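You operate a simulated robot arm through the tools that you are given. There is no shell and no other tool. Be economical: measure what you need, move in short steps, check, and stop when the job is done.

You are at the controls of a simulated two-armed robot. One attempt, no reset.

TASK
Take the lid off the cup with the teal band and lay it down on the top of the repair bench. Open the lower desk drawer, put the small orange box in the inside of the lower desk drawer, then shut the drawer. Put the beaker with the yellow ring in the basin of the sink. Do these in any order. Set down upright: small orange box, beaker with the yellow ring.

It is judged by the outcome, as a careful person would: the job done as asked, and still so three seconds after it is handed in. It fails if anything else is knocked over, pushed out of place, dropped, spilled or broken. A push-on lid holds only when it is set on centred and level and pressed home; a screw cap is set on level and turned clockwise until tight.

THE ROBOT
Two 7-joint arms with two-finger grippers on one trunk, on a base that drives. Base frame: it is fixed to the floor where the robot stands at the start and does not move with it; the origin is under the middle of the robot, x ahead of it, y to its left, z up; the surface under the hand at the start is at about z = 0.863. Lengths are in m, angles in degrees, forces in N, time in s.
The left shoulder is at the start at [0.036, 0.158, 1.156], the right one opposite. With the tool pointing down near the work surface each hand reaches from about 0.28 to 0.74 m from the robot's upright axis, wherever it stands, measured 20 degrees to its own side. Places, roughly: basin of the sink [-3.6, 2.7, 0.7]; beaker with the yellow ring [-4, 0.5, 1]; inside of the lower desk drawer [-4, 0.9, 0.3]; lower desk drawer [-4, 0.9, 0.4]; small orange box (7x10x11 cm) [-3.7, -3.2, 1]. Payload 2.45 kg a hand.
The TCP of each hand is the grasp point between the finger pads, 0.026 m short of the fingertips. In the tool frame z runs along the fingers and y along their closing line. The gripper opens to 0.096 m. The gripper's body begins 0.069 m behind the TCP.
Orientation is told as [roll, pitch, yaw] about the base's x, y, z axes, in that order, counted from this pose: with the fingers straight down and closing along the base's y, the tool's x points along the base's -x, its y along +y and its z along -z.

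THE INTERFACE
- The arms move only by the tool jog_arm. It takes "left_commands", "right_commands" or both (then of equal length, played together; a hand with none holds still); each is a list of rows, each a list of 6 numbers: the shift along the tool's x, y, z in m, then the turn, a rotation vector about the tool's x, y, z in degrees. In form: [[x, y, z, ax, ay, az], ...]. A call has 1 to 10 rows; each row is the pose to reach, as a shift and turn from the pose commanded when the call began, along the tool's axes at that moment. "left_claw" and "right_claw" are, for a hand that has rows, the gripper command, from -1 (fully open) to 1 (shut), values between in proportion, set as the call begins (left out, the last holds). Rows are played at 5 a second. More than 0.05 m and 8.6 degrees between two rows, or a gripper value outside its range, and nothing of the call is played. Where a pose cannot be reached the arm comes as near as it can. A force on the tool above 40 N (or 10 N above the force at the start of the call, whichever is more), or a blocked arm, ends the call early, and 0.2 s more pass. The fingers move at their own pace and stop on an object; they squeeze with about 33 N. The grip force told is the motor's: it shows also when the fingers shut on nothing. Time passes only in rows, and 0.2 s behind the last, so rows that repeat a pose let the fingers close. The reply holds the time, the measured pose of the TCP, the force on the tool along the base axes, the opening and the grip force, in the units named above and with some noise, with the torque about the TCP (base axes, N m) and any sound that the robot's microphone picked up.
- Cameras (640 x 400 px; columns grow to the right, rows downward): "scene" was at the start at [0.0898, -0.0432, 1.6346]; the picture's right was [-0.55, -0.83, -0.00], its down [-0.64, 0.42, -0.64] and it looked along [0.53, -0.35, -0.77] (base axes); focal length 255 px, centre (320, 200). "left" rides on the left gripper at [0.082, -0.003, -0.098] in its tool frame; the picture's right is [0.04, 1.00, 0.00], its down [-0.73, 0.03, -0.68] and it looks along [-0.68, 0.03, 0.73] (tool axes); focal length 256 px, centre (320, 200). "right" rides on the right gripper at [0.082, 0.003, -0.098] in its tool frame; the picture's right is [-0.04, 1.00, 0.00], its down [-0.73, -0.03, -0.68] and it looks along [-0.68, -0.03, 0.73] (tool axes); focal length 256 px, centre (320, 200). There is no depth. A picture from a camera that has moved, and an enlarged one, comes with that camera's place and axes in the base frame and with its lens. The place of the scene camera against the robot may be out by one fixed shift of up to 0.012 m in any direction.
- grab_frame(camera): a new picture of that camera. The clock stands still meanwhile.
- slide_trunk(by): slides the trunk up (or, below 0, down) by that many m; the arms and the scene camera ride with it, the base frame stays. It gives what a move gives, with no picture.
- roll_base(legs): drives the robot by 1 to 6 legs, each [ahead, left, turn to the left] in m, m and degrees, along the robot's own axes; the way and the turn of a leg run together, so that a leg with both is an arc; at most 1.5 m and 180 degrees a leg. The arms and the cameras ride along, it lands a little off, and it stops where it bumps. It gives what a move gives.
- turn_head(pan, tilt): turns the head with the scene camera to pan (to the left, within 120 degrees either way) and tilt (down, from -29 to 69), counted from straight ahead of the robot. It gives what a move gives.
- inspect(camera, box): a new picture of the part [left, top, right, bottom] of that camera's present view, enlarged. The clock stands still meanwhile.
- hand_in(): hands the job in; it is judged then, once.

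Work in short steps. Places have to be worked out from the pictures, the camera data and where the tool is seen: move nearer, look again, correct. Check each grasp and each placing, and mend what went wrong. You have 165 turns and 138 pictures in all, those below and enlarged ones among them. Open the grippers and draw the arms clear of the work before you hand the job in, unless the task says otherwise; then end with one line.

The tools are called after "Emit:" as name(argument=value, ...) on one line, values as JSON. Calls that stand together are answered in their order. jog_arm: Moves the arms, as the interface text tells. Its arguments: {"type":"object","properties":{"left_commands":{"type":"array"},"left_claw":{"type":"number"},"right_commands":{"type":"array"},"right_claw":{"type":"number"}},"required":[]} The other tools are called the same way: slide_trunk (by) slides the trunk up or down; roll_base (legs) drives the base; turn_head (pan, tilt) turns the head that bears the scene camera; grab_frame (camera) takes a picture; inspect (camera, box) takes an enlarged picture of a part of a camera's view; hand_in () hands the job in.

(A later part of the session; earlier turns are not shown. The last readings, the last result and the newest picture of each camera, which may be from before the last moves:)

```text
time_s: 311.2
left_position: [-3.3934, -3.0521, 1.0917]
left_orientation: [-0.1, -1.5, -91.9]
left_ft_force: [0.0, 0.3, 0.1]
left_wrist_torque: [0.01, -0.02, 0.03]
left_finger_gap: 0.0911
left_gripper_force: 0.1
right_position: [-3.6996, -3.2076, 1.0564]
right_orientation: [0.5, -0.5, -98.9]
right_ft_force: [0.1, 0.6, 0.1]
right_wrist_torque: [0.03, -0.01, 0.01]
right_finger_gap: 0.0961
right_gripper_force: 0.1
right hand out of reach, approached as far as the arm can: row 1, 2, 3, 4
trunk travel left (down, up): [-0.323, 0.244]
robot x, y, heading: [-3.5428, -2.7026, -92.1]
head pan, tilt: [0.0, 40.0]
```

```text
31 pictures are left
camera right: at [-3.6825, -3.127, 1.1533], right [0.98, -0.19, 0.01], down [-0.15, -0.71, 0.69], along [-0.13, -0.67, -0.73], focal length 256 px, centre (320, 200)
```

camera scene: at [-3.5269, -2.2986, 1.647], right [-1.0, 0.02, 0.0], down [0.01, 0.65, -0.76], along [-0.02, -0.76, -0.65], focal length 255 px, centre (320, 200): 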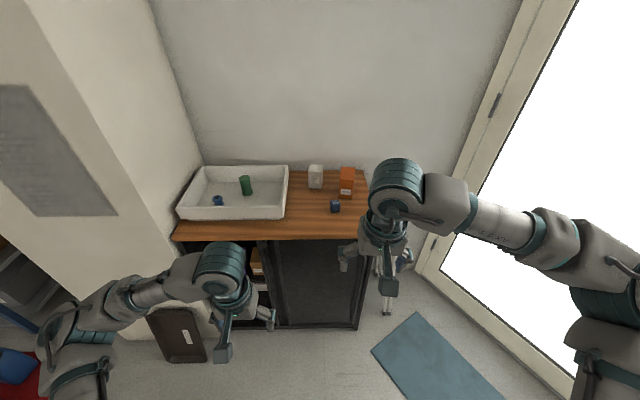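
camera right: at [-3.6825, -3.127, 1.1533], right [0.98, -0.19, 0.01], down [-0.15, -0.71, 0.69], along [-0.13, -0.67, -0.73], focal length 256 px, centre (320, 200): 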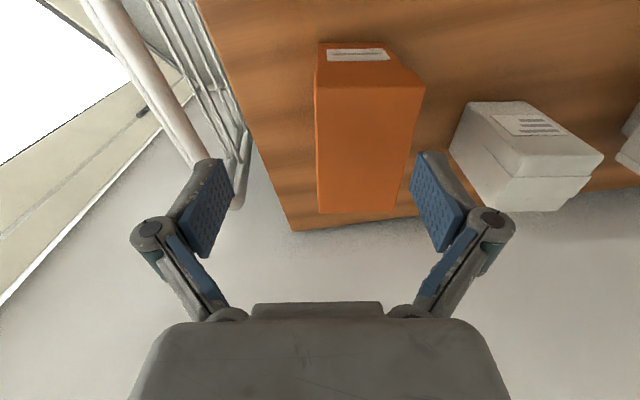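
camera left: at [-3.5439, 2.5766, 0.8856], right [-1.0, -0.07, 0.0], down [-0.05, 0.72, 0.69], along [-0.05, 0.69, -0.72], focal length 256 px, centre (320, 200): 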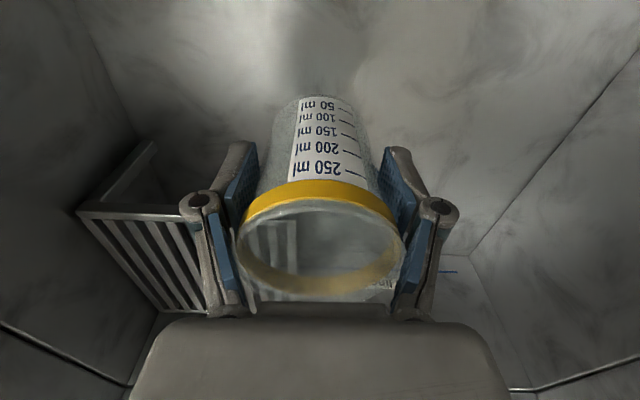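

The base touches the cabinet, so no closer. At the sink the arm reached farther with the trunk 0.1 m lower; I pull the hand back and up, lower the trunk, and retry.

Emit:
jog_arm(right_commands=[[0.03, 0, -0.02, 0, 0, 0], [0.06, 0, -0.04, 0, 0, 0], [0.09, 0, -0.07, 0, 0, 0], [0.12, 0, -0.09, 0, 0, 0]])

Emit:
slide_trunk(by=-0.1)

Emit:
jog_arm(right_commands=[[0, 0, -0.01, 0, 0, 0], [-0.03, 0.01, -0.01, 0, 0, 0], [-0.06, 0.02, -0.01, 0, 0, 0]])

```text
time_s: 312.2
left_position: [-3.3939, -3.0494, 1.0932]
left_orientation: [0.0, -1.7, -91.8]
left_ft_force: [0.7, -0.1, -0.5]
left_wrist_torque: [-0.03, 0.03, 0.02]
left_finger_gap: 0.0912
left_gripper_force: 0.0
right_position: [-3.6785, -3.0875, 1.1486]
right_orientation: [0.4, -0.6, -99.1]
right_ft_force: [0.0, 0.0, 0.1]
right_wrist_torque: [-0.05, -0.03, 0.07]
right_finger_gap: 0.0959
right_gripper_force: 0.1
trunk travel left (down, up): [-0.323, 0.244]
robot x, y, heading: [-3.5467, -2.7019, -91.9]
head pan, tilt: [0.0, 40.0]
```

```text
time_s: 313.4
left_position: [-3.3868, -3.0496, 0.9949]
left_orientation: [-0.2, -2.2, -91.6]
left_ft_force: [0.6, -3.7, 5.3]
left_wrist_torque: [0.03, -0.25, -0.14]
left_finger_gap: 0.0965
left_gripper_force: 2.5
right_position: [-3.6738, -3.0835, 1.0452]
right_orientation: [0.0, -0.7, -98.8]
right_ft_force: [-0.5, 0.5, 0.2]
right_wrist_torque: [-0.02, 0.0, -0.01]
right_finger_gap: 0.0959
right_gripper_force: 0.0
trunk travel left (down, up): [-0.223, 0.344]
robot x, y, heading: [-3.5423, -2.7009, -91.8]
head pan, tilt: [0.0, 40.0]
stopped: the force on the tool passed its limit at 43 N (the readings are from after the stop); the commanded pose is now the measured one
```

```text
time_s: 314.2
left_position: [-3.3899, -3.0514, 0.9952]
left_orientation: [-0.1, -2.1, -91.8]
left_ft_force: [0.5, -2.3, 4.4]
left_wrist_torque: [-0.02, -0.22, -0.12]
left_finger_gap: 0.096
left_gripper_force: 2.2
right_position: [-3.6678, -3.1372, 1.0554]
right_orientation: [0.2, -0.6, -99.0]
right_ft_force: [0.8, 0.7, -0.9]
right_wrist_torque: [-0.01, 0.03, 0.0]
right_finger_gap: 0.0961
right_gripper_force: 0.0
right hand out of reach, approached as far as the arm can: row 3
trunk travel left (down, up): [-0.223, 0.344]
robot x, y, heading: [-3.5425, -2.705, -92.1]
head pan, tilt: [0.0, 40.0]
```

The left fingers touched the white tray's edge when the trunk lowered. I raise the left hand at once and check the tray and the scene.

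Emit:
jog_arm(left_commands=[[0, 0, -0.02, 0, 0, 0], [0, 0, -0.05, 0, 0, 0], [0, 0, -0.09, 0, 0, 0], [0, 0, -0.13, 0, 0, 0]], right_commands=[[0.03, 0, -0.01, 0, 0, 0], [0.06, 0, -0.02, 0, 0, 0], [0.09, 0, -0.03, 0, 0, 0], [0.12, 0, -0.04, 0, 0, 0]])

Emit:
grab_frame(camera="scene")

```text
time_s: 315.2
left_position: [-3.3858, -3.0401, 1.1305]
left_orientation: [-0.1, -2.2, -91.8]
left_ft_force: [-0.4, 0.8, 0.1]
left_wrist_torque: [0.0, -0.01, 0.01]
left_finger_gap: 0.0915
left_gripper_force: 0.1
right_position: [-3.6481, -3.0137, 1.0965]
right_orientation: [0.2, -0.7, -98.9]
right_ft_force: [-0.3, 1.4, 0.4]
right_wrist_torque: [-0.02, -0.02, -0.03]
right_finger_gap: 0.0959
right_gripper_force: 0.0
trunk travel left (down, up): [-0.223, 0.344]
robot x, y, heading: [-3.5433, -2.7075, -92.1]
head pan, tilt: [0.0, 40.0]
```

```text
30 pictures are left
camera scene: at [-3.5511, -2.8657, 1.5455], right [-1.0, 0.03, 0.0], down [0.03, 0.64, -0.77], along [-0.02, -0.77, -0.64], focal length 255 px, centre (320, 200)
```

scene: 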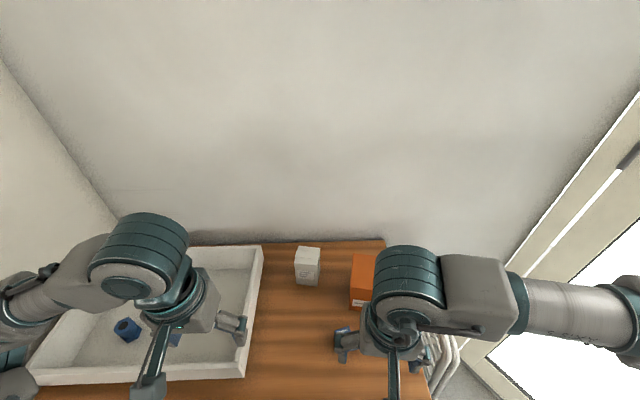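

The tray looks in place. The right arm's posture limits it, so I switch to the left hand: back up slightly, turn 15° right so the box is dead ahead of the left arm.

Emit:
roll_base(legs=[[-0.07, 0, 0], [0, 0, -15]])

Emit:
jog_arm(left_commands=[[0, 0, 0, 0, 0, 0]])

Emit:
grab_frame(camera="left")

```text
time_s: 317.1
left_position: [-3.4708, -3.0047, 1.1253]
left_orientation: [-0.4, -1.9, -106.8]
left_ft_force: [0.6, -0.2, 0.5]
left_wrist_torque: [-0.03, 0.01, 0.04]
left_finger_gap: 0.0911
left_gripper_force: 0.1
right_position: [-3.7161, -2.9108, 1.0946]
right_orientation: [-0.1, -0.6, -113.8]
right_ft_force: [-0.9, -0.4, -0.6]
right_wrist_torque: [-0.01, 0.02, 0.0]
right_finger_gap: 0.096
right_gripper_force: 0.1
trunk travel left (down, up): [-0.223, 0.344]
robot x, y, heading: [-3.5402, -2.6327, -106.8]
head pan, tilt: [0.0, 40.0]
```

```text
time_s: 317.6
left_position: [-3.4768, -3.0009, 1.129]
left_orientation: [-0.1, -2.1, -106.8]
left_ft_force: [-0.8, 0.7, -0.4]
left_wrist_torque: [-0.01, -0.03, 0.02]
left_finger_gap: 0.0913
left_gripper_force: 0.1
right_position: [-3.7223, -2.9046, 1.096]
right_orientation: [0.2, -0.8, -113.9]
right_ft_force: [-0.5, 0.0, 0.7]
right_wrist_torque: [-0.01, -0.02, 0.0]
right_finger_gap: 0.096
right_gripper_force: 0.0
trunk travel left (down, up): [-0.223, 0.344]
robot x, y, heading: [-3.5419, -2.631, -107.1]
head pan, tilt: [0.0, 40.0]
```

```text
29 pictures are left
camera left: at [-3.4554, -2.9175, 1.2243], right [0.97, -0.25, 0.0], down [-0.18, -0.69, 0.71], along [-0.18, -0.68, -0.71], focal length 256 px, centre (320, 200)
```

left: 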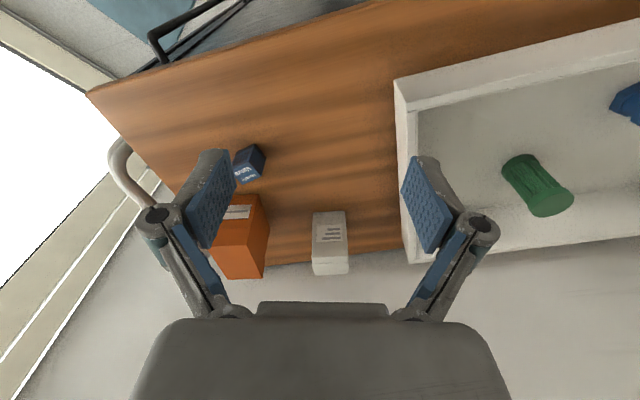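

All objects are standing. I move the left hand above the box at a safe height, aligning to its yaw (-99°).

Emit:
jog_arm(left_commands=[[-0.04, -0.017, 0.0, 0, 0.4, -1], [-0.08, -0.034, 0.0, 0, 0.8, -2.5], [-0.12, -0.052, 0.01, 0, 1.2, -4], [-0.16, -0.07, 0.02, 0, 1.6, -5], [-0.2, -0.087, 0.03, 0, 2, -6], [-0.24, -0.105, 0.045, 0, 2, -7], [-0.2755, -0.1204, 0.06, 0, 2, -8], [-0.2755, -0.1204, 0.06, 0, 2, -8]], left_claw=-1)

Emit:
grab_frame(camera="left")

```text
time_s: 319.4
left_position: [-3.6761, -3.231, 1.0808]
left_orientation: [-0.2, -0.2, -98.8]
left_ft_force: [-0.8, 0.4, 0.3]
left_wrist_torque: [0.01, 0.0, 0.02]
left_finger_gap: 0.0961
left_gripper_force: 0.0
right_position: [-3.721, -2.9039, 1.0974]
right_orientation: [0.2, -0.8, -113.9]
right_ft_force: [0.1, 0.5, 1.8]
right_wrist_torque: [-0.03, -0.01, -0.01]
right_finger_gap: 0.096
right_gripper_force: 0.0
trunk travel left (down, up): [-0.223, 0.344]
robot x, y, heading: [-3.5424, -2.6329, -107.2]
head pan, tilt: [0.0, 40.0]
```

```text
28 pictures are left
camera left: at [-3.6664, -3.1508, 1.1794], right [0.99, -0.11, 0.0], down [-0.08, -0.73, 0.68], along [-0.08, -0.68, -0.73], focal length 256 px, centre (320, 200)
```

left: 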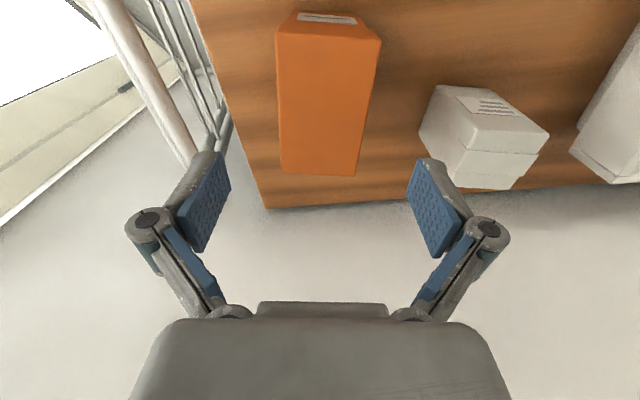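

Perfect reach: the box is centred under the hand; it needs about 3.5° more yaw. I rotate, descend and close.

Emit:
jog_arm(left_commands=[[0, 0.002, 0.02, 0, 0, 2], [0, 0.002, 0.045, 0, 0, 3.5], [0, 0.002, 0.08, 0, 0, 3.5], [0, 0.002, 0.11, 0, 0, 3.5], [0, 0.002, 0.134, 0, 0, 3.5], [0, 0.002, 0.134, 0, 0, 3.5]])

Emit:
jog_arm(left_commands=[[0, 0, 0, 0, 0, 0], [0, 0, 0, 0, 0, 0], [0, 0, 0, 0, 0, 0]], left_claw=1)

Emit:
jog_arm(left_commands=[[0, 0, -0.02, 0, 0, 0], [0, 0, -0.05, 0, 0, 0], [0, 0, -0.09, 0, 0, 0], [0, 0, -0.12, 0, 0, 0], [0, 0, -0.12, 0, 0, 0]])

Emit:
grab_frame(camera="left")

```text
time_s: 320.9
left_position: [-3.6712, -3.2362, 0.9843]
left_orientation: [-0.2, -4.3, -102.1]
left_ft_force: [0.1, -0.9, -0.3]
left_wrist_torque: [0.04, 0.02, -0.04]
left_finger_gap: 0.0958
left_gripper_force: 0.0
right_position: [-3.7236, -2.9041, 1.0969]
right_orientation: [0.4, -0.9, -114.1]
right_ft_force: [-0.6, -1.2, 0.2]
right_wrist_torque: [0.03, -0.04, 0.02]
right_finger_gap: 0.0957
right_gripper_force: 0.1
trunk travel left (down, up): [-0.223, 0.344]
robot x, y, heading: [-3.5376, -2.6349, -107.2]
head pan, tilt: [0.0, 40.0]
stopped in row 6 (left hand): the arm was blocked; the commanded pose is now the measured one
```

```text
time_s: 321.8
left_position: [-3.6702, -3.2366, 0.9836]
left_orientation: [-0.4, -4.1, -102.3]
left_ft_force: [1.3, -7.7, 18.2]
left_wrist_torque: [-0.21, -0.05, 0.18]
left_finger_gap: 0.0616
left_gripper_force: 33.2
right_position: [-3.7219, -2.904, 1.0968]
right_orientation: [0.3, -0.9, -114.1]
right_ft_force: [0.5, 0.0, -0.8]
right_wrist_torque: [0.0, 0.04, -0.01]
right_finger_gap: 0.0965
right_gripper_force: 0.1
trunk travel left (down, up): [-0.223, 0.344]
robot x, y, heading: [-3.5414, -2.6328, -107.1]
head pan, tilt: [0.0, 40.0]
```

```text
time_s: 322.9
left_position: [-3.6675, -3.2347, 1.0971]
left_orientation: [-0.5, -3.0, -102.4]
left_ft_force: [0.0, -0.5, -2.3]
left_wrist_torque: [-0.01, 0.01, -0.01]
left_finger_gap: 0.0615
left_gripper_force: 32.8
right_position: [-3.7214, -2.9073, 1.096]
right_orientation: [0.2, -0.8, -114.0]
right_ft_force: [-0.7, 1.2, -0.5]
right_wrist_torque: [0.0, 0.01, -0.03]
right_finger_gap: 0.096
right_gripper_force: 0.1
trunk travel left (down, up): [-0.223, 0.344]
robot x, y, heading: [-3.541, -2.6346, -106.9]
head pan, tilt: [0.0, 40.0]
```

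```text
27 pictures are left
camera left: at [-3.6517, -3.1494, 1.1908], right [0.98, -0.17, -0.01], down [-0.11, -0.69, 0.72], along [-0.13, -0.7, -0.7], focal length 256 px, centre (320, 200)
```

left: 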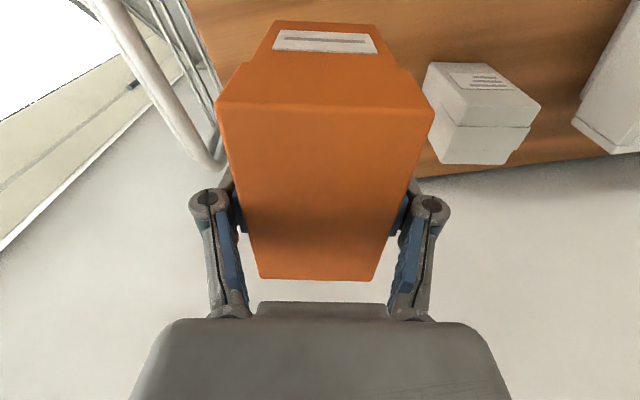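

The box is held securely. I raise it a bit more and draw it back and to the left, away from the right hand, then back the base off.

Emit:
jog_arm(left_commands=[[0, 0, -0.03, 0, 0, 0], [0.04, 0, -0.03, 0, 0, 0], [0.08, 0.01, -0.03, 0, 0, 0], [0.11, 0.035, -0.03, 0, 0, 0], [0.14, 0.065, -0.03, 0, 0, 0], [0.165, 0.09, -0.03, 0, 0, 0], [0.181, 0.115, -0.03, 0, 0, 0]])

Emit:
roll_base(legs=[[0, 0, 15], [-0.4, 0, 0]])

Emit:
grab_frame(camera="scene")

```text
time_s: 324.6
left_position: [-3.5122, -3.0773, 1.1121]
left_orientation: [-0.6, -3.0, -102.3]
left_ft_force: [0.1, -0.9, -1.2]
left_wrist_torque: [-0.01, 0.0, -0.04]
left_finger_gap: 0.0614
left_gripper_force: 33.0
right_position: [-3.7172, -2.9073, 1.0966]
right_orientation: [0.0, -0.9, -114.1]
right_ft_force: [0.2, 0.5, 0.9]
right_wrist_torque: [-0.02, 0.01, 0.02]
right_finger_gap: 0.096
right_gripper_force: 0.0
trunk travel left (down, up): [-0.223, 0.344]
robot x, y, heading: [-3.5391, -2.6363, -107.1]
head pan, tilt: [0.0, 40.0]
```

```text
time_s: 327.9
left_position: [-3.3856, -2.6626, 1.1123]
left_orientation: [-0.6, -3.1, -88.3]
left_ft_force: [0.4, 0.6, -1.1]
left_wrist_torque: [0.01, 0.0, -0.03]
left_finger_gap: 0.0614
left_gripper_force: 32.9
right_position: [-3.6265, -2.5461, 1.0964]
right_orientation: [0.0, -0.7, -100.1]
right_ft_force: [0.0, 0.4, -0.4]
right_wrist_torque: [-0.02, 0.02, -0.01]
right_finger_gap: 0.0959
right_gripper_force: 0.1
trunk travel left (down, up): [-0.223, 0.344]
robot x, y, heading: [-3.5165, -2.2386, -92.8]
head pan, tilt: [0.0, 40.0]
```

```text
26 pictures are left
camera scene: at [-3.5208, -2.4084, 1.5438], right [-1.0, 0.06, 0.0], down [0.03, 0.65, -0.76], along [-0.04, -0.76, -0.65], focal length 255 px, centre (320, 200)
```

scene: 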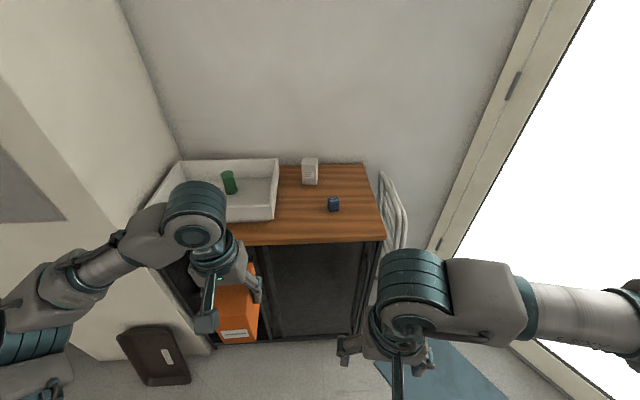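

Everything on the cabinet stands as before. I raise the trunk back to its starting height, turn around and drive back to the desk.

Emit:
slide_trunk(by=0.1)

Emit:
roll_base(legs=[[0, 0, 180], [1.4, 0, 0], [1.4, 0, 0]])

Emit:
turn_head(pan=40, tilt=45)

Emit:
grab_frame(camera="scene")

```text
time_s: 329.2
left_position: [-3.389, -2.6599, 1.2133]
left_orientation: [-0.6, -3.1, -88.4]
left_ft_force: [-0.3, 0.0, -1.4]
left_wrist_torque: [0.02, 0.04, -0.02]
left_finger_gap: 0.0614
left_gripper_force: 32.9
right_position: [-3.6279, -2.5437, 1.1981]
right_orientation: [0.1, -1.0, -100.0]
right_ft_force: [-0.3, -0.3, 0.7]
right_wrist_torque: [-0.01, 0.01, 0.0]
right_finger_gap: 0.096
right_gripper_force: 0.1
trunk travel left (down, up): [-0.323, 0.244]
robot x, y, heading: [-3.5177, -2.2382, -93.0]
head pan, tilt: [0.0, 40.0]
```

```text
time_s: 350.1
left_position: [-3.3942, 0.9727, 1.2134]
left_orientation: [-0.6, -3.1, 88.8]
left_ft_force: [0.2, 1.6, -1.9]
left_wrist_torque: [0.01, -0.05, 0.03]
left_finger_gap: 0.0612
left_gripper_force: 33.0
right_position: [-3.1621, 0.8443, 1.1972]
right_orientation: [0.2, -1.0, 77.1]
right_ft_force: [0.8, -0.4, 1.0]
right_wrist_torque: [0.01, -0.01, 0.01]
right_finger_gap: 0.096
right_gripper_force: 0.0
trunk travel left (down, up): [-0.323, 0.244]
robot x, y, heading: [-3.2854, 0.5475, 83.7]
head pan, tilt: [0.0, 40.0]
```

```text
time_s: 351.2
left_position: [-3.3941, 0.9697, 1.2153]
left_orientation: [-0.5, -3.3, 88.7]
left_ft_force: [-0.4, 0.3, -1.5]
left_wrist_torque: [0.02, 0.0, 0.01]
left_finger_gap: 0.0614
left_gripper_force: 33.0
right_position: [-3.1606, 0.8423, 1.1982]
right_orientation: [0.2, -1.2, 76.9]
right_ft_force: [-0.4, 0.3, -0.4]
right_wrist_torque: [0.0, -0.04, -0.01]
right_finger_gap: 0.0962
right_gripper_force: 0.1
trunk travel left (down, up): [-0.323, 0.244]
robot x, y, heading: [-3.2875, 0.5475, 83.8]
head pan, tilt: [40.0, 45.0]
```

```text
25 pictures are left
camera scene: at [-3.3252, 0.6419, 1.6396], right [0.83, 0.56, 0.0], down [0.39, -0.59, -0.7], along [-0.39, 0.58, -0.71], focal length 255 px, centre (320, 200)
```

scene: 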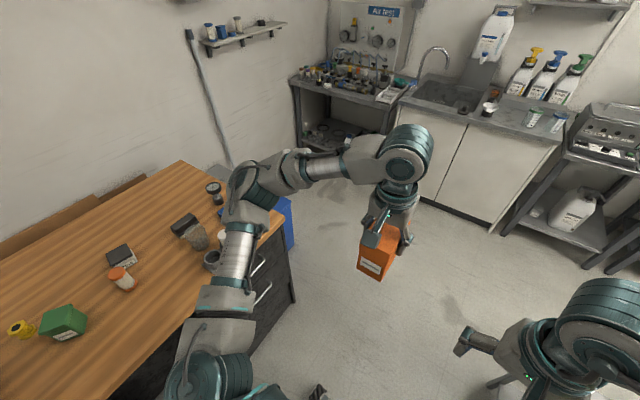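

The box is in hand at the desk. I roll to face the drawers and take a look at the handles.

Emit:
roll_base(legs=[[0.3, 0, 0], [0, 0, 96], [-0.04, 0, 0]])

Emit:
turn_head(pan=-12, tilt=60)

Emit:
grab_frame(camera="scene")

```text
time_s: 357.7
left_position: [-3.6365, 0.7239, 1.2126]
left_orientation: [-0.6, -3.0, -179.0]
left_ft_force: [-0.4, -0.7, -2.7]
left_wrist_torque: [-0.01, 0.02, -0.04]
left_finger_gap: 0.0613
left_gripper_force: 33.0
right_position: [-3.5169, 0.9624, 1.1975]
right_orientation: [0.1, -0.9, 169.2]
right_ft_force: [0.3, 0.2, -0.2]
right_wrist_torque: [0.0, -0.02, -0.02]
right_finger_gap: 0.0959
right_gripper_force: 0.0
trunk travel left (down, up): [-0.323, 0.244]
robot x, y, heading: [-3.2143, 0.8492, 176.1]
head pan, tilt: [40.0, 45.0]
```

```text
time_s: 358.9
left_position: [-3.6262, 0.7248, 1.2161]
left_orientation: [-0.6, -3.4, -178.9]
left_ft_force: [-0.3, 0.4, -1.6]
left_wrist_torque: [-0.04, 0.04, 0.03]
left_finger_gap: 0.0615
left_gripper_force: 33.0
right_position: [-3.5085, 0.962, 1.1997]
right_orientation: [0.1, -1.3, 169.2]
right_ft_force: [0.6, -0.1, 0.6]
right_wrist_torque: [0.02, -0.01, 0.01]
right_finger_gap: 0.096
right_gripper_force: 0.1
trunk travel left (down, up): [-0.323, 0.244]
robot x, y, heading: [-3.2107, 0.8514, 176.0]
head pan, tilt: [-12.0, 60.0]
```

```text
24 pictures are left
camera scene: at [-3.2966, 0.8733, 1.62], right [0.27, 0.96, 0.0], down [0.84, -0.24, -0.5], along [-0.48, 0.14, -0.87], focal length 255 px, centre (320, 200)
```

scene: 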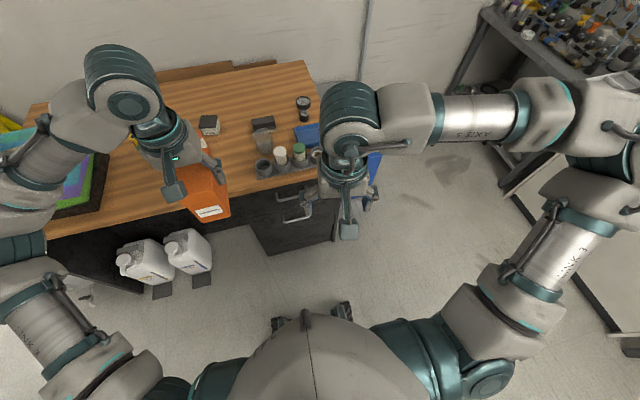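

Handles are near y≈0.926: the upper at z≈0.755, the lower at z≈0.57 on a face at x≈-3.87. I zoom for their shape.

Emit:
inspect(camera="scene", box=[240, 165, 352, 235])

```text
5.71 times, centred on (296, 200) of scene
camera zoom: at [-3.2966, 0.8733, 1.62], right [0.27, 0.96, 0.0], down [0.84, -0.24, -0.5], along [-0.48, 0.14, -0.87], focal length 1459 px, centre (457, 200)
```

zoom: 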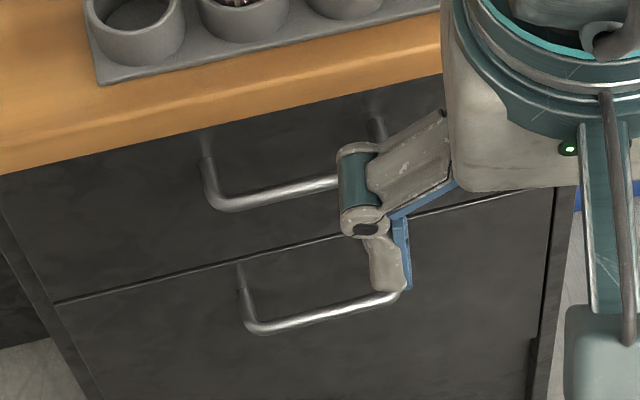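

The lower bar protrudes about 5.5 cm, its middle near (-3.807, 0.926, 0.561). The right hand will grip it tilted 50° down-forward with the fingers above and below the bar; I yaw it first, then tilt while lowering.

Emit:
jog_arm(right_commands=[[0, 0, 0, 0, 0, 7.92], [0, 0, 0, 0, 0, 15.84], [0, 0, 0, 0, 0, 23.76], [0, 0, 0, 0, 0, 31.68], [0, 0, 0, 0, 0, 39.6], [0, 0, 0, 0, 0, 47.52], [0, 0, 0, 0, 0, 55.44], [0, 0, 0, 0, 0, 63.36], [0, 0, 0, 0, 0, 71.28], [0, 0, 0, 0, 0, 79.2]], right_claw=-1)

Emit:
jog_arm(right_commands=[[0, 0.012, 0.04, -5, 0, 0], [0, 0.024, 0.08, -10, 0, 0], [0, 0.036, 0.12, -15, 0, 0], [0, 0.048, 0.16, -20, 0, 0], [0, 0.06, 0.2, -25, 0, 0], [0, 0.072, 0.24, -30, 0, 0], [0, 0.084, 0.28, -35, 0, 0], [0, 0.096, 0.32, -40, 0, 0], [0, 0.108, 0.36, -45, 0, 0], [0, 0.12, 0.4, -50, 0, 0]])

Emit:
grab_frame(camera="right")

```text
time_s: 361.1
left_position: [-3.6265, 0.7241, 1.2158]
left_orientation: [-0.6, -3.5, -179.0]
left_ft_force: [-0.3, 1.0, -2.0]
left_wrist_torque: [0.0, 0.0, -0.04]
left_finger_gap: 0.0615
left_gripper_force: 33.3
right_position: [-3.5077, 0.9628, 1.2003]
right_orientation: [1.2, -0.1, 89.8]
right_ft_force: [0.9, 0.7, 0.0]
right_wrist_torque: [0.0, -0.01, 0.01]
right_finger_gap: 0.0957
right_gripper_force: 0.1
trunk travel left (down, up): [-0.323, 0.244]
robot x, y, heading: [-3.2078, 0.8538, 176.3]
head pan, tilt: [-12.0, 60.0]
```

```text
time_s: 363.3
left_position: [-3.6263, 0.7253, 1.2145]
left_orientation: [-0.6, -3.5, -178.9]
left_ft_force: [-0.2, 0.2, -0.8]
left_wrist_torque: [0.0, 0.01, 0.0]
left_finger_gap: 0.0614
left_gripper_force: 33.1
right_position: [-3.6453, 1.0401, 0.8938]
right_orientation: [51.1, -0.1, 89.6]
right_ft_force: [0.1, -0.7, -0.4]
right_wrist_torque: [0.02, -0.01, -0.01]
right_finger_gap: 0.0957
right_gripper_force: 0.0
right hand out of reach, approached as far as the arm can: row 6, 7, 8, 9, 10
trunk travel left (down, up): [-0.323, 0.244]
robot x, y, heading: [-3.2123, 0.8481, 176.0]
head pan, tilt: [-12.0, 60.0]
```

```text
22 pictures are left
camera right: at [-3.5713, 0.9562, 0.9583], right [-0.63, 0.04, 0.78], down [0.55, 0.73, 0.41], along [-0.55, 0.68, -0.48], focal length 256 px, centre (320, 200)
```

right: 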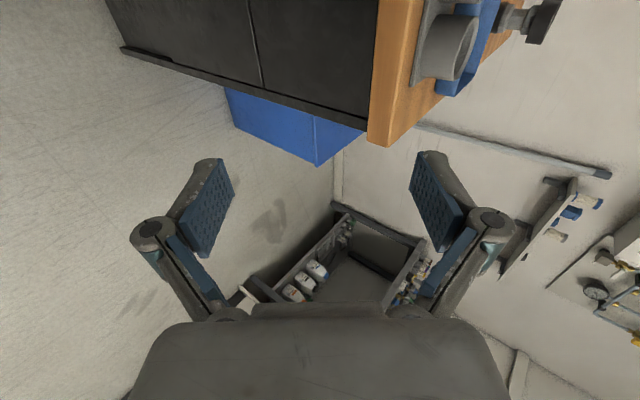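

The orientation is right, but that intermediate point was too close in for the arm. The actual pre-grasp is farther out and lower, so I go straight toward it.

Emit:
jog_arm(right_commands=[[0.014, -0.019, 0.032, 0, 0, 0], [0.028, -0.038, 0.064, 0, 0, 0], [0.043, -0.057, 0.096, 0, 0, 0], [0.057, -0.076, 0.129, 0, 0, 0], [0.071, -0.095, 0.161, 0, 0, 0], [0.085, -0.114, 0.193, 0, 0, 0], [0.1, -0.133, 0.225, 0, 0, 0], [0.114, -0.1525, 0.258, 0, 0, 0], [0.114, -0.1525, 0.258, 0, 0, 0]])

Emit:
grab_frame(camera="right")

```text
time_s: 365.3
left_position: [-3.6259, 0.7254, 1.2168]
left_orientation: [-0.6, -3.5, -179.1]
left_ft_force: [0.4, 1.0, -1.5]
left_wrist_torque: [-0.02, 0.01, -0.02]
left_finger_gap: 0.0614
left_gripper_force: 33.1
right_position: [-3.7028, 1.0524, 0.8802]
right_orientation: [51.0, -0.1, 89.7]
right_ft_force: [0.6, 0.1, 0.0]
right_wrist_torque: [-0.03, -0.02, -0.02]
right_finger_gap: 0.0961
right_gripper_force: 0.0
right hand out of reach, approached as far as the arm can: row 1, 2, 3, 4, 5, 6, 7, 8, 9
trunk travel left (down, up): [-0.323, 0.244]
robot x, y, heading: [-3.2105, 0.8498, 176.4]
head pan, tilt: [-12.0, 60.0]
```

```text
21 pictures are left
camera right: at [-3.6271, 0.9702, 0.9449], right [-0.63, 0.04, 0.78], down [0.55, 0.73, 0.41], along [-0.55, 0.68, -0.48], focal length 256 px, centre (320, 200)
```

right: 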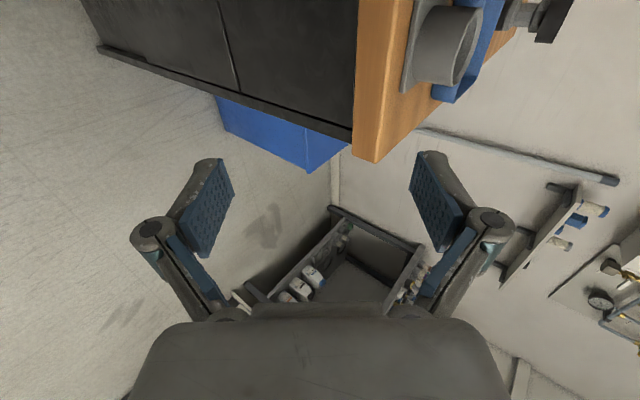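

The right arm's posture floor is z≈0.88 at this trunk height, so I bring the trunk down instead: first the left hand a bit forward to stay clear of my body, then slide down 0.28.

Emit:
jog_arm(left_commands=[[-0.03, 0, 0, 0, 0, 0], [-0.06, 0, -0.01, 0, 0, 0], [-0.07, 0, -0.02, 0, 0, 0]])

Emit:
slide_trunk(by=-0.15)

Emit:
slide_trunk(by=-0.13)

Emit:
grab_frame(camera="scene")

```text
time_s: 366.1
left_position: [-3.693, 0.7208, 1.2403]
left_orientation: [-0.5, -3.5, -179.1]
left_ft_force: [0.1, -0.5, -0.7]
left_wrist_torque: [0.02, 0.05, -0.01]
left_finger_gap: 0.0614
left_gripper_force: 32.6
right_position: [-3.7004, 1.0534, 0.8813]
right_orientation: [51.0, -0.1, 89.8]
right_ft_force: [0.1, -0.1, -0.2]
right_wrist_torque: [-0.03, -0.03, 0.01]
right_finger_gap: 0.0961
right_gripper_force: 0.0
trunk travel left (down, up): [-0.323, 0.244]
robot x, y, heading: [-3.2126, 0.8496, 176.0]
head pan, tilt: [-12.0, 60.0]
```

```text
time_s: 367.8
left_position: [-3.6936, 0.7234, 1.092]
left_orientation: [-0.6, -3.6, -179.0]
left_ft_force: [0.5, 0.5, -2.1]
left_wrist_torque: [0.02, 0.03, 0.02]
left_finger_gap: 0.0612
left_gripper_force: 32.5
right_position: [-3.6827, 1.051, 0.6529]
right_orientation: [41.2, 0.5, 89.6]
right_ft_force: [-0.8, 0.1, 0.5]
right_wrist_torque: [0.01, 0.03, 0.0]
right_finger_gap: 0.0959
right_gripper_force: 0.0
trunk travel left (down, up): [-0.173, 0.394]
robot x, y, heading: [-3.218, 0.8507, 176.1]
head pan, tilt: [-12.0, 60.0]
```

```text
time_s: 369.4
left_position: [-3.6938, 0.7241, 0.9615]
left_orientation: [-0.6, -3.6, -178.9]
left_ft_force: [0.2, -0.2, -0.8]
left_wrist_torque: [0.0, -0.03, -0.01]
left_finger_gap: 0.0615
left_gripper_force: 32.8
right_position: [-3.6535, 1.0487, 0.4621]
right_orientation: [31.7, 1.0, 89.3]
right_ft_force: [0.2, 0.0, 0.3]
right_wrist_torque: [0.03, -0.01, 0.01]
right_finger_gap: 0.0962
right_gripper_force: 0.0
trunk travel left (down, up): [-0.043, 0.524]
robot x, y, heading: [-3.2134, 0.8519, 175.8]
head pan, tilt: [-12.0, 60.0]
```

```text
20 pictures are left
camera scene: at [-3.5597, 0.8916, 1.2981], right [0.27, 0.96, 0.0], down [0.84, -0.24, -0.5], along [-0.48, 0.14, -0.87], focal length 255 px, centre (320, 200)
```

scene: 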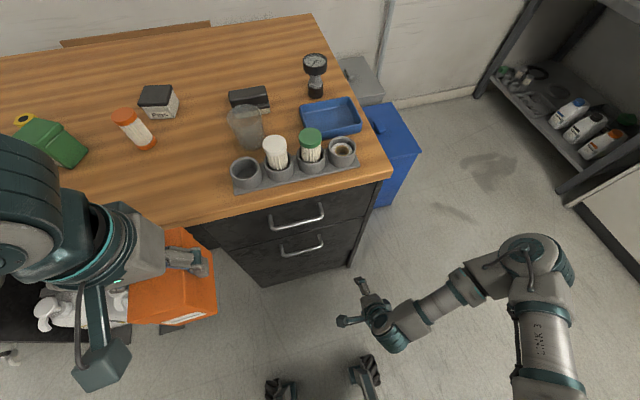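

With the trunk low, the right hand is free to move. Two estimates give the lower bar at about (-3.825, 0.92, 0.52); I bring the right hand to a pre-grasp 9 cm before it with the tilt back at 50°.

Emit:
jog_arm(right_commands=[[0.021, 0.025, -0.008, -4, 0, 0], [0.043, 0.05, -0.016, -8, 0, 0], [0.064, 0.075, -0.024, -12, 0, 0], [0.086, 0.1, -0.032, -16, 0, 0], [0.107, 0.125, -0.04, -18.3, 0, 0], [0.1287, 0.1497, -0.0475, -18.3, 0, 0], [0.1287, 0.1497, -0.0475, -18.3, 0, 0]])

Emit:
grab_frame(camera="right")

Emit:
inspect(camera="scene", box=[220, 180, 380, 280])

```text
time_s: 371.0
left_position: [-3.6938, 0.7234, 0.9604]
left_orientation: [-0.6, -3.4, -178.9]
left_ft_force: [-0.4, -0.4, -1.6]
left_wrist_torque: [0.01, -0.01, 0.0]
left_finger_gap: 0.0613
left_gripper_force: 32.6
right_position: [-3.7545, 0.9743, 0.5943]
right_orientation: [49.9, 0.9, 89.4]
right_ft_force: [0.0, 0.5, 1.3]
right_wrist_torque: [0.03, 0.03, -0.01]
right_finger_gap: 0.0958
right_gripper_force: 0.1
right hand out of reach, approached as far as the arm can: row 3, 4, 5, 6, 7
trunk travel left (down, up): [-0.043, 0.524]
robot x, y, heading: [-3.2107, 0.8496, 176.2]
head pan, tilt: [-12.0, 60.0]
```

```text
19 pictures are left
camera right: at [-3.6817, 0.8911, 0.6609], right [-0.64, 0.06, 0.76], down [0.55, 0.73, 0.4], along [-0.54, 0.68, -0.5], focal length 256 px, centre (320, 200)
```

right: 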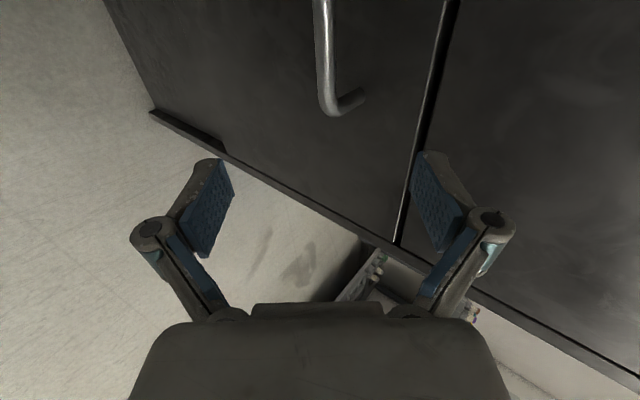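

```text
4.00 times, centred on (300, 230) of scene
camera zoom: at [-3.5612, 0.8913, 1.2973], right [0.27, 0.96, 0.0], down [0.84, -0.24, -0.49], along [-0.47, 0.14, -0.87], focal length 1021 px, centre (400, 80)
```

zoom: 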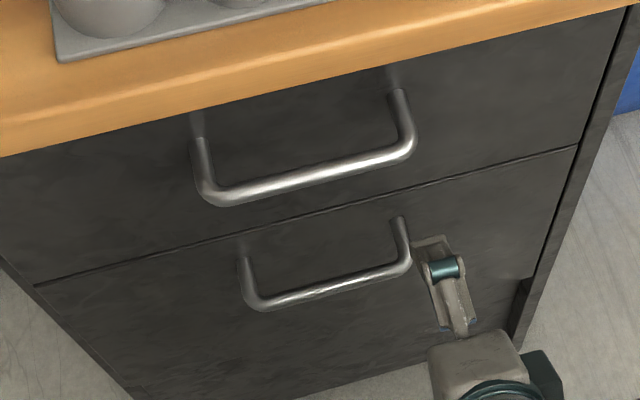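

The right camera shows the bar centred between the fingers; triangulated, the bar is at x≈-3.80, z≈0.565, y 0.855..0.963. I strafe the base 5 cm left so the grip lands on the bar, then advance.

Emit:
roll_base(legs=[[0, 0.05, 0]])

Emit:
grab_frame(camera="right")

```text
time_s: 371.9
left_position: [-3.6944, 0.7065, 0.9644]
left_orientation: [1.0, -3.7, -179.4]
left_ft_force: [1.6, 2.0, -2.3]
left_wrist_torque: [-0.13, 0.05, 0.01]
left_finger_gap: 0.0615
left_gripper_force: 32.6
right_position: [-3.7569, 0.9481, 0.5923]
right_orientation: [49.9, 2.4, 89.2]
right_ft_force: [0.2, 2.6, -1.5]
right_wrist_torque: [-0.16, 0.01, 0.13]
right_finger_gap: 0.0962
right_gripper_force: 0.0
trunk travel left (down, up): [-0.043, 0.524]
robot x, y, heading: [-3.2114, 0.8041, 176.1]
head pan, tilt: [-12.0, 60.0]
```

```text
17 pictures are left
camera right: at [-3.6836, 0.8675, 0.6606], right [-0.64, 0.08, 0.76], down [0.55, 0.74, 0.38], along [-0.54, 0.67, -0.52], focal length 256 px, centre (320, 200)
```

right: 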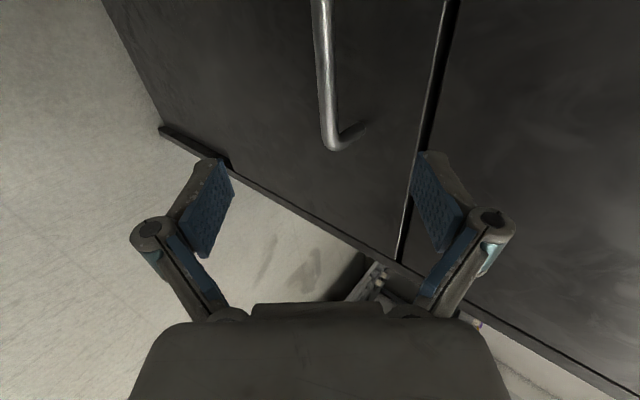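

Well aligned. I let it settle, then advance 45 mm along the fingers and check.

Emit:
jog_arm(right_commands=[[0, 0, 0, 0, 0, 0], [0, 0, 0, 0, 0, 0], [0, 0.003, 0.012, 0, 0, 0], [0, 0.006, 0.024, 0, 0, 0], [0, 0.006, 0.036, 0, 0, 0], [0, 0.006, 0.046, 0, 0, 0], [0, 0.006, 0.046, 0, 0, 0]], right_claw=-0.5)

Emit:
grab_frame(camera="right")

```text
time_s: 373.5
left_position: [-3.69, 0.7069, 0.9667]
left_orientation: [0.6, -4.0, -179.5]
left_ft_force: [0.1, 1.4, -2.6]
left_wrist_torque: [-0.06, 0.05, -0.02]
left_finger_gap: 0.0615
left_gripper_force: 33.3
right_position: [-3.7909, 0.9531, 0.5724]
right_orientation: [50.1, 2.0, 89.2]
right_ft_force: [-0.5, 1.7, -0.2]
right_wrist_torque: [-0.06, -0.01, 0.06]
right_finger_gap: 0.0719
right_gripper_force: 0.0
trunk travel left (down, up): [-0.043, 0.524]
robot x, y, heading: [-3.215, 0.8121, 176.2]
head pan, tilt: [-12.0, 60.0]
```

```text
16 pictures are left
camera right: at [-3.7183, 0.8715, 0.6407], right [-0.64, 0.08, 0.77], down [0.55, 0.74, 0.39], along [-0.54, 0.67, -0.51], focal length 256 px, centre (320, 200)
```

right: 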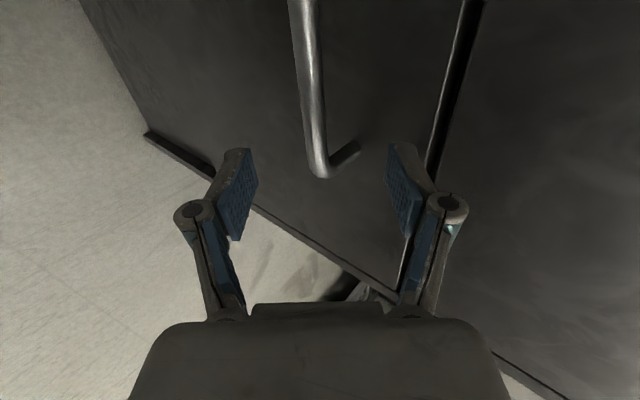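

The fingers straddle the bar right at its end; I need about 25 mm more to the left along the bar.

Emit:
jog_arm(right_commands=[[0.01, 0, 0.0, 0, 0, 0], [0.02, 0, 0.0, 0, 0, 0], [0.028, 0, 0.004, 0, 0, 0], [0.028, 0, 0.004, 0, 0, 0]])

```text
time_s: 374.5
left_position: [-3.691, 0.6909, 0.9656]
left_orientation: [-0.1, -3.8, -179.4]
left_ft_force: [0.2, 0.2, -2.4]
left_wrist_torque: [0.02, 0.02, 0.03]
left_finger_gap: 0.0611
left_gripper_force: 33.5
right_position: [-3.7948, 0.9366, 0.5822]
right_orientation: [50.2, 1.4, 89.3]
right_ft_force: [0.6, 0.0, 0.5]
right_wrist_torque: [0.02, 0.0, 0.01]
right_finger_gap: 0.0717
right_gripper_force: 0.1
right hand out of reach, approached as far as the arm can: row 1, 2, 3, 4
trunk travel left (down, up): [-0.043, 0.524]
robot x, y, heading: [-3.2208, 0.8071, 176.1]
head pan, tilt: [-12.0, 60.0]
```

Now the hand is on the bar proper (y≈0.937). I close the right gripper.

Emit:
jog_arm(right_commands=[[0, -0.005, 0.005, 0, 0, 0], [0, -0.005, 0.005, 0, 0, 0], [0, -0.005, 0.005, 0, 0, 0], [0, -0.005, 0.005, 0, 0, 0]], right_claw=1)

Emit:
grab_frame(camera="right")

```text
time_s: 375.2
left_position: [-3.6837, 0.7003, 0.9682]
left_orientation: [0.4, -4.3, -179.4]
left_ft_force: [-0.1, 1.5, -1.5]
left_wrist_torque: [0.01, 0.02, -0.03]
left_finger_gap: 0.0612
left_gripper_force: 32.7
right_position: [-3.7851, 0.9423, 0.5766]
right_orientation: [49.9, 2.0, 90.0]
right_ft_force: [0.8, 1.0, -1.1]
right_wrist_torque: [-0.01, 0.01, -0.01]
right_finger_gap: 0.0
right_gripper_force: 28.3
trunk travel left (down, up): [-0.043, 0.524]
robot x, y, heading: [-3.2135, 0.8097, 176.1]
head pan, tilt: [-12.0, 60.0]
stopped in row 3 (right hand): the force on the tool passed its limit at 60 N (the readings are from after the stop); the commanded pose is now the measured one
```

```text
15 pictures are left
camera right: at [-3.7121, 0.8614, 0.6459], right [-0.64, 0.07, 0.76], down [0.54, 0.75, 0.39], along [-0.54, 0.66, -0.52], focal length 256 px, centre (320, 200)
```

right: 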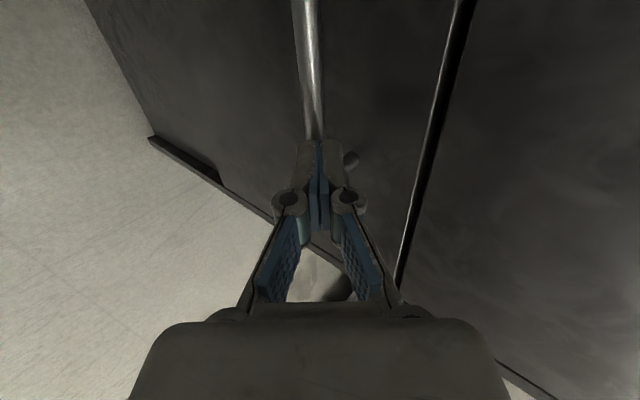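

The fingers closed just in front of the bar. I reopen, advance another 25 mm with a 5 mm perpendicular correction, and close again.

Emit:
jog_arm(right_commands=[[0, 0, -0.005, 0, 0, 0], [0, 0, -0.005, 0, 0, 0], [0, -0.005, -0.005, 0, 0, 0], [0, -0.005, 0.008, 0, 0, 0], [0, -0.005, 0.018, 0, 0, 0], [0, -0.005, 0.027, 0, 0, 0], [0, -0.005, 0.027, 0, 0, 0]], right_claw=-0.4)

Emit:
jog_arm(right_commands=[[0, 0, 0, 0, 0, 0], [0, 0, 0, 0, 0, 0], [0, 0, 0, 0, 0, 0], [0, 0, 0, 0, 0, 0]], right_claw=1)

```text
time_s: 376.8
left_position: [-3.6858, 0.6931, 0.9663]
left_orientation: [0.1, -4.3, -179.2]
left_ft_force: [0.3, 0.8, -1.3]
left_wrist_torque: [-0.02, -0.03, 0.01]
left_finger_gap: 0.0613
left_gripper_force: 33.1
right_position: [-3.8043, 0.9456, 0.5597]
right_orientation: [49.8, 1.7, 90.1]
right_ft_force: [0.2, 0.5, 0.9]
right_wrist_torque: [-0.03, -0.02, 0.02]
right_finger_gap: 0.0674
right_gripper_force: 0.0
right hand out of reach, approached as far as the arm can: row 5, 6, 7
trunk travel left (down, up): [-0.043, 0.524]
robot x, y, heading: [-3.2182, 0.8082, 176.1]
head pan, tilt: [-12.0, 60.0]
```

```text
time_s: 377.8
left_position: [-3.6844, 0.6946, 0.9673]
left_orientation: [0.1, -4.3, -179.3]
left_ft_force: [0.7, 0.0, -1.4]
left_wrist_torque: [-0.01, 0.01, -0.02]
left_finger_gap: 0.0614
left_gripper_force: 32.5
right_position: [-3.803, 0.9464, 0.5606]
right_orientation: [49.9, 1.8, 90.0]
right_ft_force: [-2.6, -0.1, 3.8]
right_wrist_torque: [0.68, 0.01, 0.79]
right_finger_gap: 0.0114
right_gripper_force: 38.7
trunk travel left (down, up): [-0.043, 0.524]
robot x, y, heading: [-3.2137, 0.8099, 176.2]
head pan, tilt: [-12.0, 60.0]
```

The bar is gripped (11 mm). I start pulling the drawer straight out (+x) with the arm.

Emit:
jog_arm(right_commands=[[0, -0.0128, -0.0154, 0, 0, 0], [0, -0.0256, -0.0308, 0, 0, 0], [0, -0.0384, -0.0462, 0, 0, 0], [0, -0.0512, -0.0616, 0, 0, 0], [0, -0.064, -0.077, 0, 0, 0], [0, -0.0768, -0.0924, 0, 0, 0]])

Emit:
grab_frame(camera="scene")

```text
time_s: 378.8
left_position: [-3.6804, 0.6921, 0.9692]
left_orientation: [0.0, -4.5, -179.3]
left_ft_force: [0.4, -0.4, -1.1]
left_wrist_torque: [0.0, 0.04, 0.01]
left_finger_gap: 0.0614
left_gripper_force: 34.0
right_position: [-3.725, 0.9459, 0.5619]
right_orientation: [47.5, 1.4, 90.4]
right_ft_force: [1.7, -11.4, -45.1]
right_wrist_torque: [0.49, -0.29, 0.11]
right_finger_gap: 0.0117
right_gripper_force: 38.6
right hand out of reach, approached as far as the arm can: row 3, 4
trunk travel left (down, up): [-0.043, 0.524]
robot x, y, heading: [-3.2123, 0.8094, 176.2]
head pan, tilt: [-12.0, 60.0]
stopped in row 4 (right hand): the force on the tool passed its limit at 44 N (the readings are from after the stop); the commanded pose is now the measured one
```

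```text
14 pictures are left
camera scene: at [-3.5682, 0.8493, 1.295], right [0.27, 0.96, 0.0], down [0.84, -0.24, -0.49], along [-0.47, 0.14, -0.87], focal length 255 px, centre (320, 200)
```

scene: 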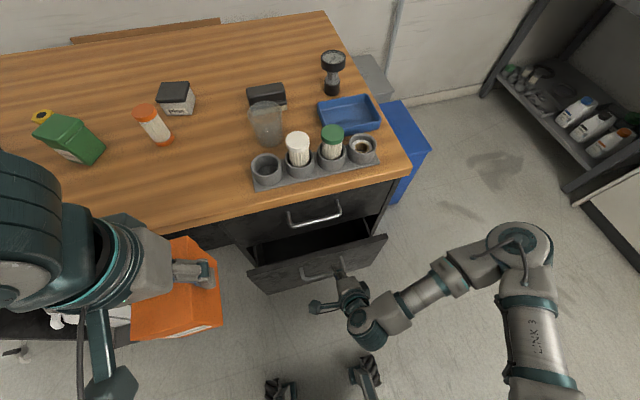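

The drawer is opening (about 8 cm). I pull it further by backing the base 12 cm with the grip held.

Emit:
roll_base(legs=[[-0.12, 0, 0]])

```text
time_s: 380.0
left_position: [-3.5594, 0.6901, 0.9708]
left_orientation: [0.3, -4.6, -179.4]
left_ft_force: [0.3, -0.2, -1.4]
left_wrist_torque: [-0.03, 0.03, -0.01]
left_finger_gap: 0.0615
left_gripper_force: 33.2
right_position: [-3.6096, 0.9428, 0.5669]
right_orientation: [48.5, 1.4, 89.6]
right_ft_force: [-0.3, 24.4, -27.3]
right_wrist_torque: [1.16, -0.37, 0.1]
right_finger_gap: 0.0119
right_gripper_force: 38.9
trunk travel left (down, up): [-0.043, 0.524]
robot x, y, heading: [-3.0965, 0.8031, 176.0]
head pan, tilt: [-12.0, 60.0]
```

Open by 19 cm now. Another 7 cm.

Emit:
roll_base(legs=[[-0.07, 0, 0]])

Emit:
grab_frame(camera="scene")

```text
time_s: 381.1
left_position: [-3.477, 0.6847, 0.9821]
left_orientation: [0.4, -6.0, -179.6]
left_ft_force: [0.4, 0.2, -1.6]
left_wrist_torque: [0.0, 0.01, -0.04]
left_finger_gap: 0.0615
left_gripper_force: 33.3
right_position: [-3.5339, 0.9423, 0.575]
right_orientation: [49.1, 1.0, 89.5]
right_ft_force: [0.0, -0.4, 1.2]
right_wrist_torque: [0.0, 0.0, -0.02]
right_finger_gap: 0.0
right_gripper_force: 28.7
trunk travel left (down, up): [-0.043, 0.524]
robot x, y, heading: [-3.0377, 0.7974, 176.1]
head pan, tilt: [-12.0, 60.0]
stopped in leg 1: the force on the tool passed its limit at 72 N (the readings are from after the stop); the commanded pose is now the measured one
```

```text
13 pictures are left
camera scene: at [-3.3821, 0.8364, 1.2987], right [0.27, 0.96, 0.0], down [0.84, -0.24, -0.5], along [-0.48, 0.14, -0.87], focal length 255 px, centre (320, 200)
```

scene: 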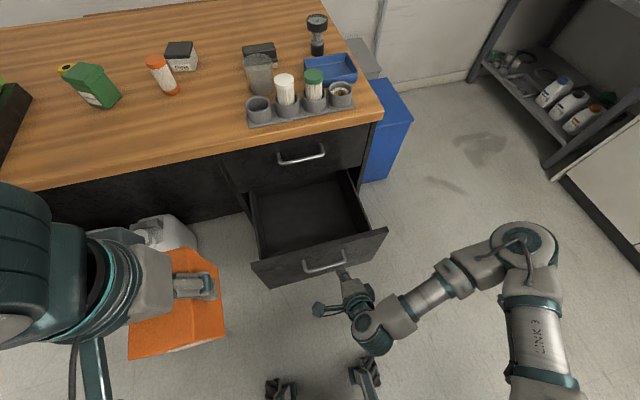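

The drawer reached its stop (about 24 cm open, empty) and the grip slipped off harmlessly. I clear the right hand up and to the right before coming closer with the box.

Emit:
jog_arm(right_commands=[[0, 0, -0.03, 0, 0, 0], [0, 0, -0.06, 0, 0, 0], [-0.04, 0.02, -0.07, 0, 0, 0], [-0.08, 0.04, -0.08, 0, 0, 0], [-0.12, 0.06, -0.09, 0, 0, 0], [-0.16, 0.08, -0.1, 0, 0, 0], [-0.2, 0.1, -0.11, 0, 0, 0], [-0.24, 0.12, -0.12, 0, 0, 0], [-0.28, 0.135, -0.13, 0, 0, 0], [-0.32, 0.15, -0.14, 0, 0, 0]])

Emit:
jog_arm(left_commands=[[0, 0, -0.01, 0, 0, -8.2], [0, 0, -0.02, 0, 0, -16.4], [0, 0, -0.02, 0, 0, -24.6], [0, 0, -0.02, 0, 0, -32.8], [0, 0, -0.02, 0, 0, -41], [0, 0, -0.02, 0, 0, -49.2], [0, 0, -0.02, 0, 0, -57.4], [0, 0, -0.02, 0, 0, -65.6], [0, 0, -0.02, 0, 0, -73.8], [0, 0, -0.02, 0, 0, -82]])

```text
time_s: 383.3
left_position: [-3.4767, 0.6816, 0.9813]
left_orientation: [0.3, -6.0, -179.4]
left_ft_force: [0.3, -0.5, -1.1]
left_wrist_torque: [0.03, -0.02, 0.01]
left_finger_gap: 0.0614
left_gripper_force: 32.8
right_position: [-3.5226, 1.2623, 0.775]
right_orientation: [48.9, 0.9, 89.5]
right_ft_force: [-0.1, 0.7, 0.5]
right_wrist_torque: [-0.01, 0.01, -0.01]
right_finger_gap: 0.0
right_gripper_force: 28.7
right hand out of reach, approached as far as the arm can: row 2, 3, 4, 5, 6, 7
trunk travel left (down, up): [-0.043, 0.524]
robot x, y, heading: [-3.0315, 0.7947, 176.0]
head pan, tilt: [-12.0, 60.0]
```

```text
time_s: 385.5
left_position: [-3.4758, 0.6814, 1.0019]
left_orientation: [-5.8, -1.0, -97.2]
left_ft_force: [-0.6, 0.4, -0.9]
left_wrist_torque: [0.0, 0.0, 0.03]
left_finger_gap: 0.0612
left_gripper_force: 32.9
right_position: [-3.5225, 1.2621, 0.7751]
right_orientation: [49.0, 0.8, 89.3]
right_ft_force: [-0.1, -0.2, 0.0]
right_wrist_torque: [-0.01, 0.04, -0.01]
right_finger_gap: 0.0001
right_gripper_force: 28.8
trunk travel left (down, up): [-0.043, 0.524]
robot x, y, heading: [-3.0325, 0.7933, 176.1]
head pan, tilt: [-12.0, 60.0]
```

The box is turned so the gripper camera clears the drawer front. I roll 0.25 m closer, level the box, and bring it over the drawer opening.

Emit:
roll_base(legs=[[0.25, 0, 0]])

Emit:
jog_arm(left_commands=[[0, 0, 0, -2.7, -1.5, -3.6], [0, 0, 0, -5.4, -3.1, -7.2], [0, 0, 0, -5.4, -3.1, -7.2]])

```text
time_s: 387.3
left_position: [-3.7223, 0.7026, 1.0003]
left_orientation: [-5.6, -1.1, -97.7]
left_ft_force: [-0.3, -0.4, -1.7]
left_wrist_torque: [0.01, -0.08, -0.01]
left_finger_gap: 0.0617
left_gripper_force: 32.9
right_position: [-3.7676, 1.2848, 0.7727]
right_orientation: [48.9, 1.0, 89.1]
right_ft_force: [0.5, 0.8, -0.3]
right_wrist_torque: [-0.05, 0.0, 0.04]
right_finger_gap: 0.0
right_gripper_force: 28.3
trunk travel left (down, up): [-0.043, 0.524]
robot x, y, heading: [-3.2803, 0.8145, 176.0]
head pan, tilt: [-12.0, 60.0]
```

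```text
time_s: 388.1
left_position: [-3.7178, 0.7035, 1.0028]
left_orientation: [-0.9, -3.8, -90.1]
left_ft_force: [0.5, -0.4, -1.8]
left_wrist_torque: [0.01, -0.01, -0.02]
left_finger_gap: 0.0615
left_gripper_force: 32.6
right_position: [-3.7639, 1.283, 0.7766]
right_orientation: [49.2, 0.9, 89.1]
right_ft_force: [0.3, -0.6, -0.3]
right_wrist_torque: [-0.02, -0.01, -0.04]
right_finger_gap: 0.0001
right_gripper_force: 28.6
trunk travel left (down, up): [-0.043, 0.524]
robot x, y, heading: [-3.277, 0.8145, 175.9]
head pan, tilt: [-12.0, 60.0]
```

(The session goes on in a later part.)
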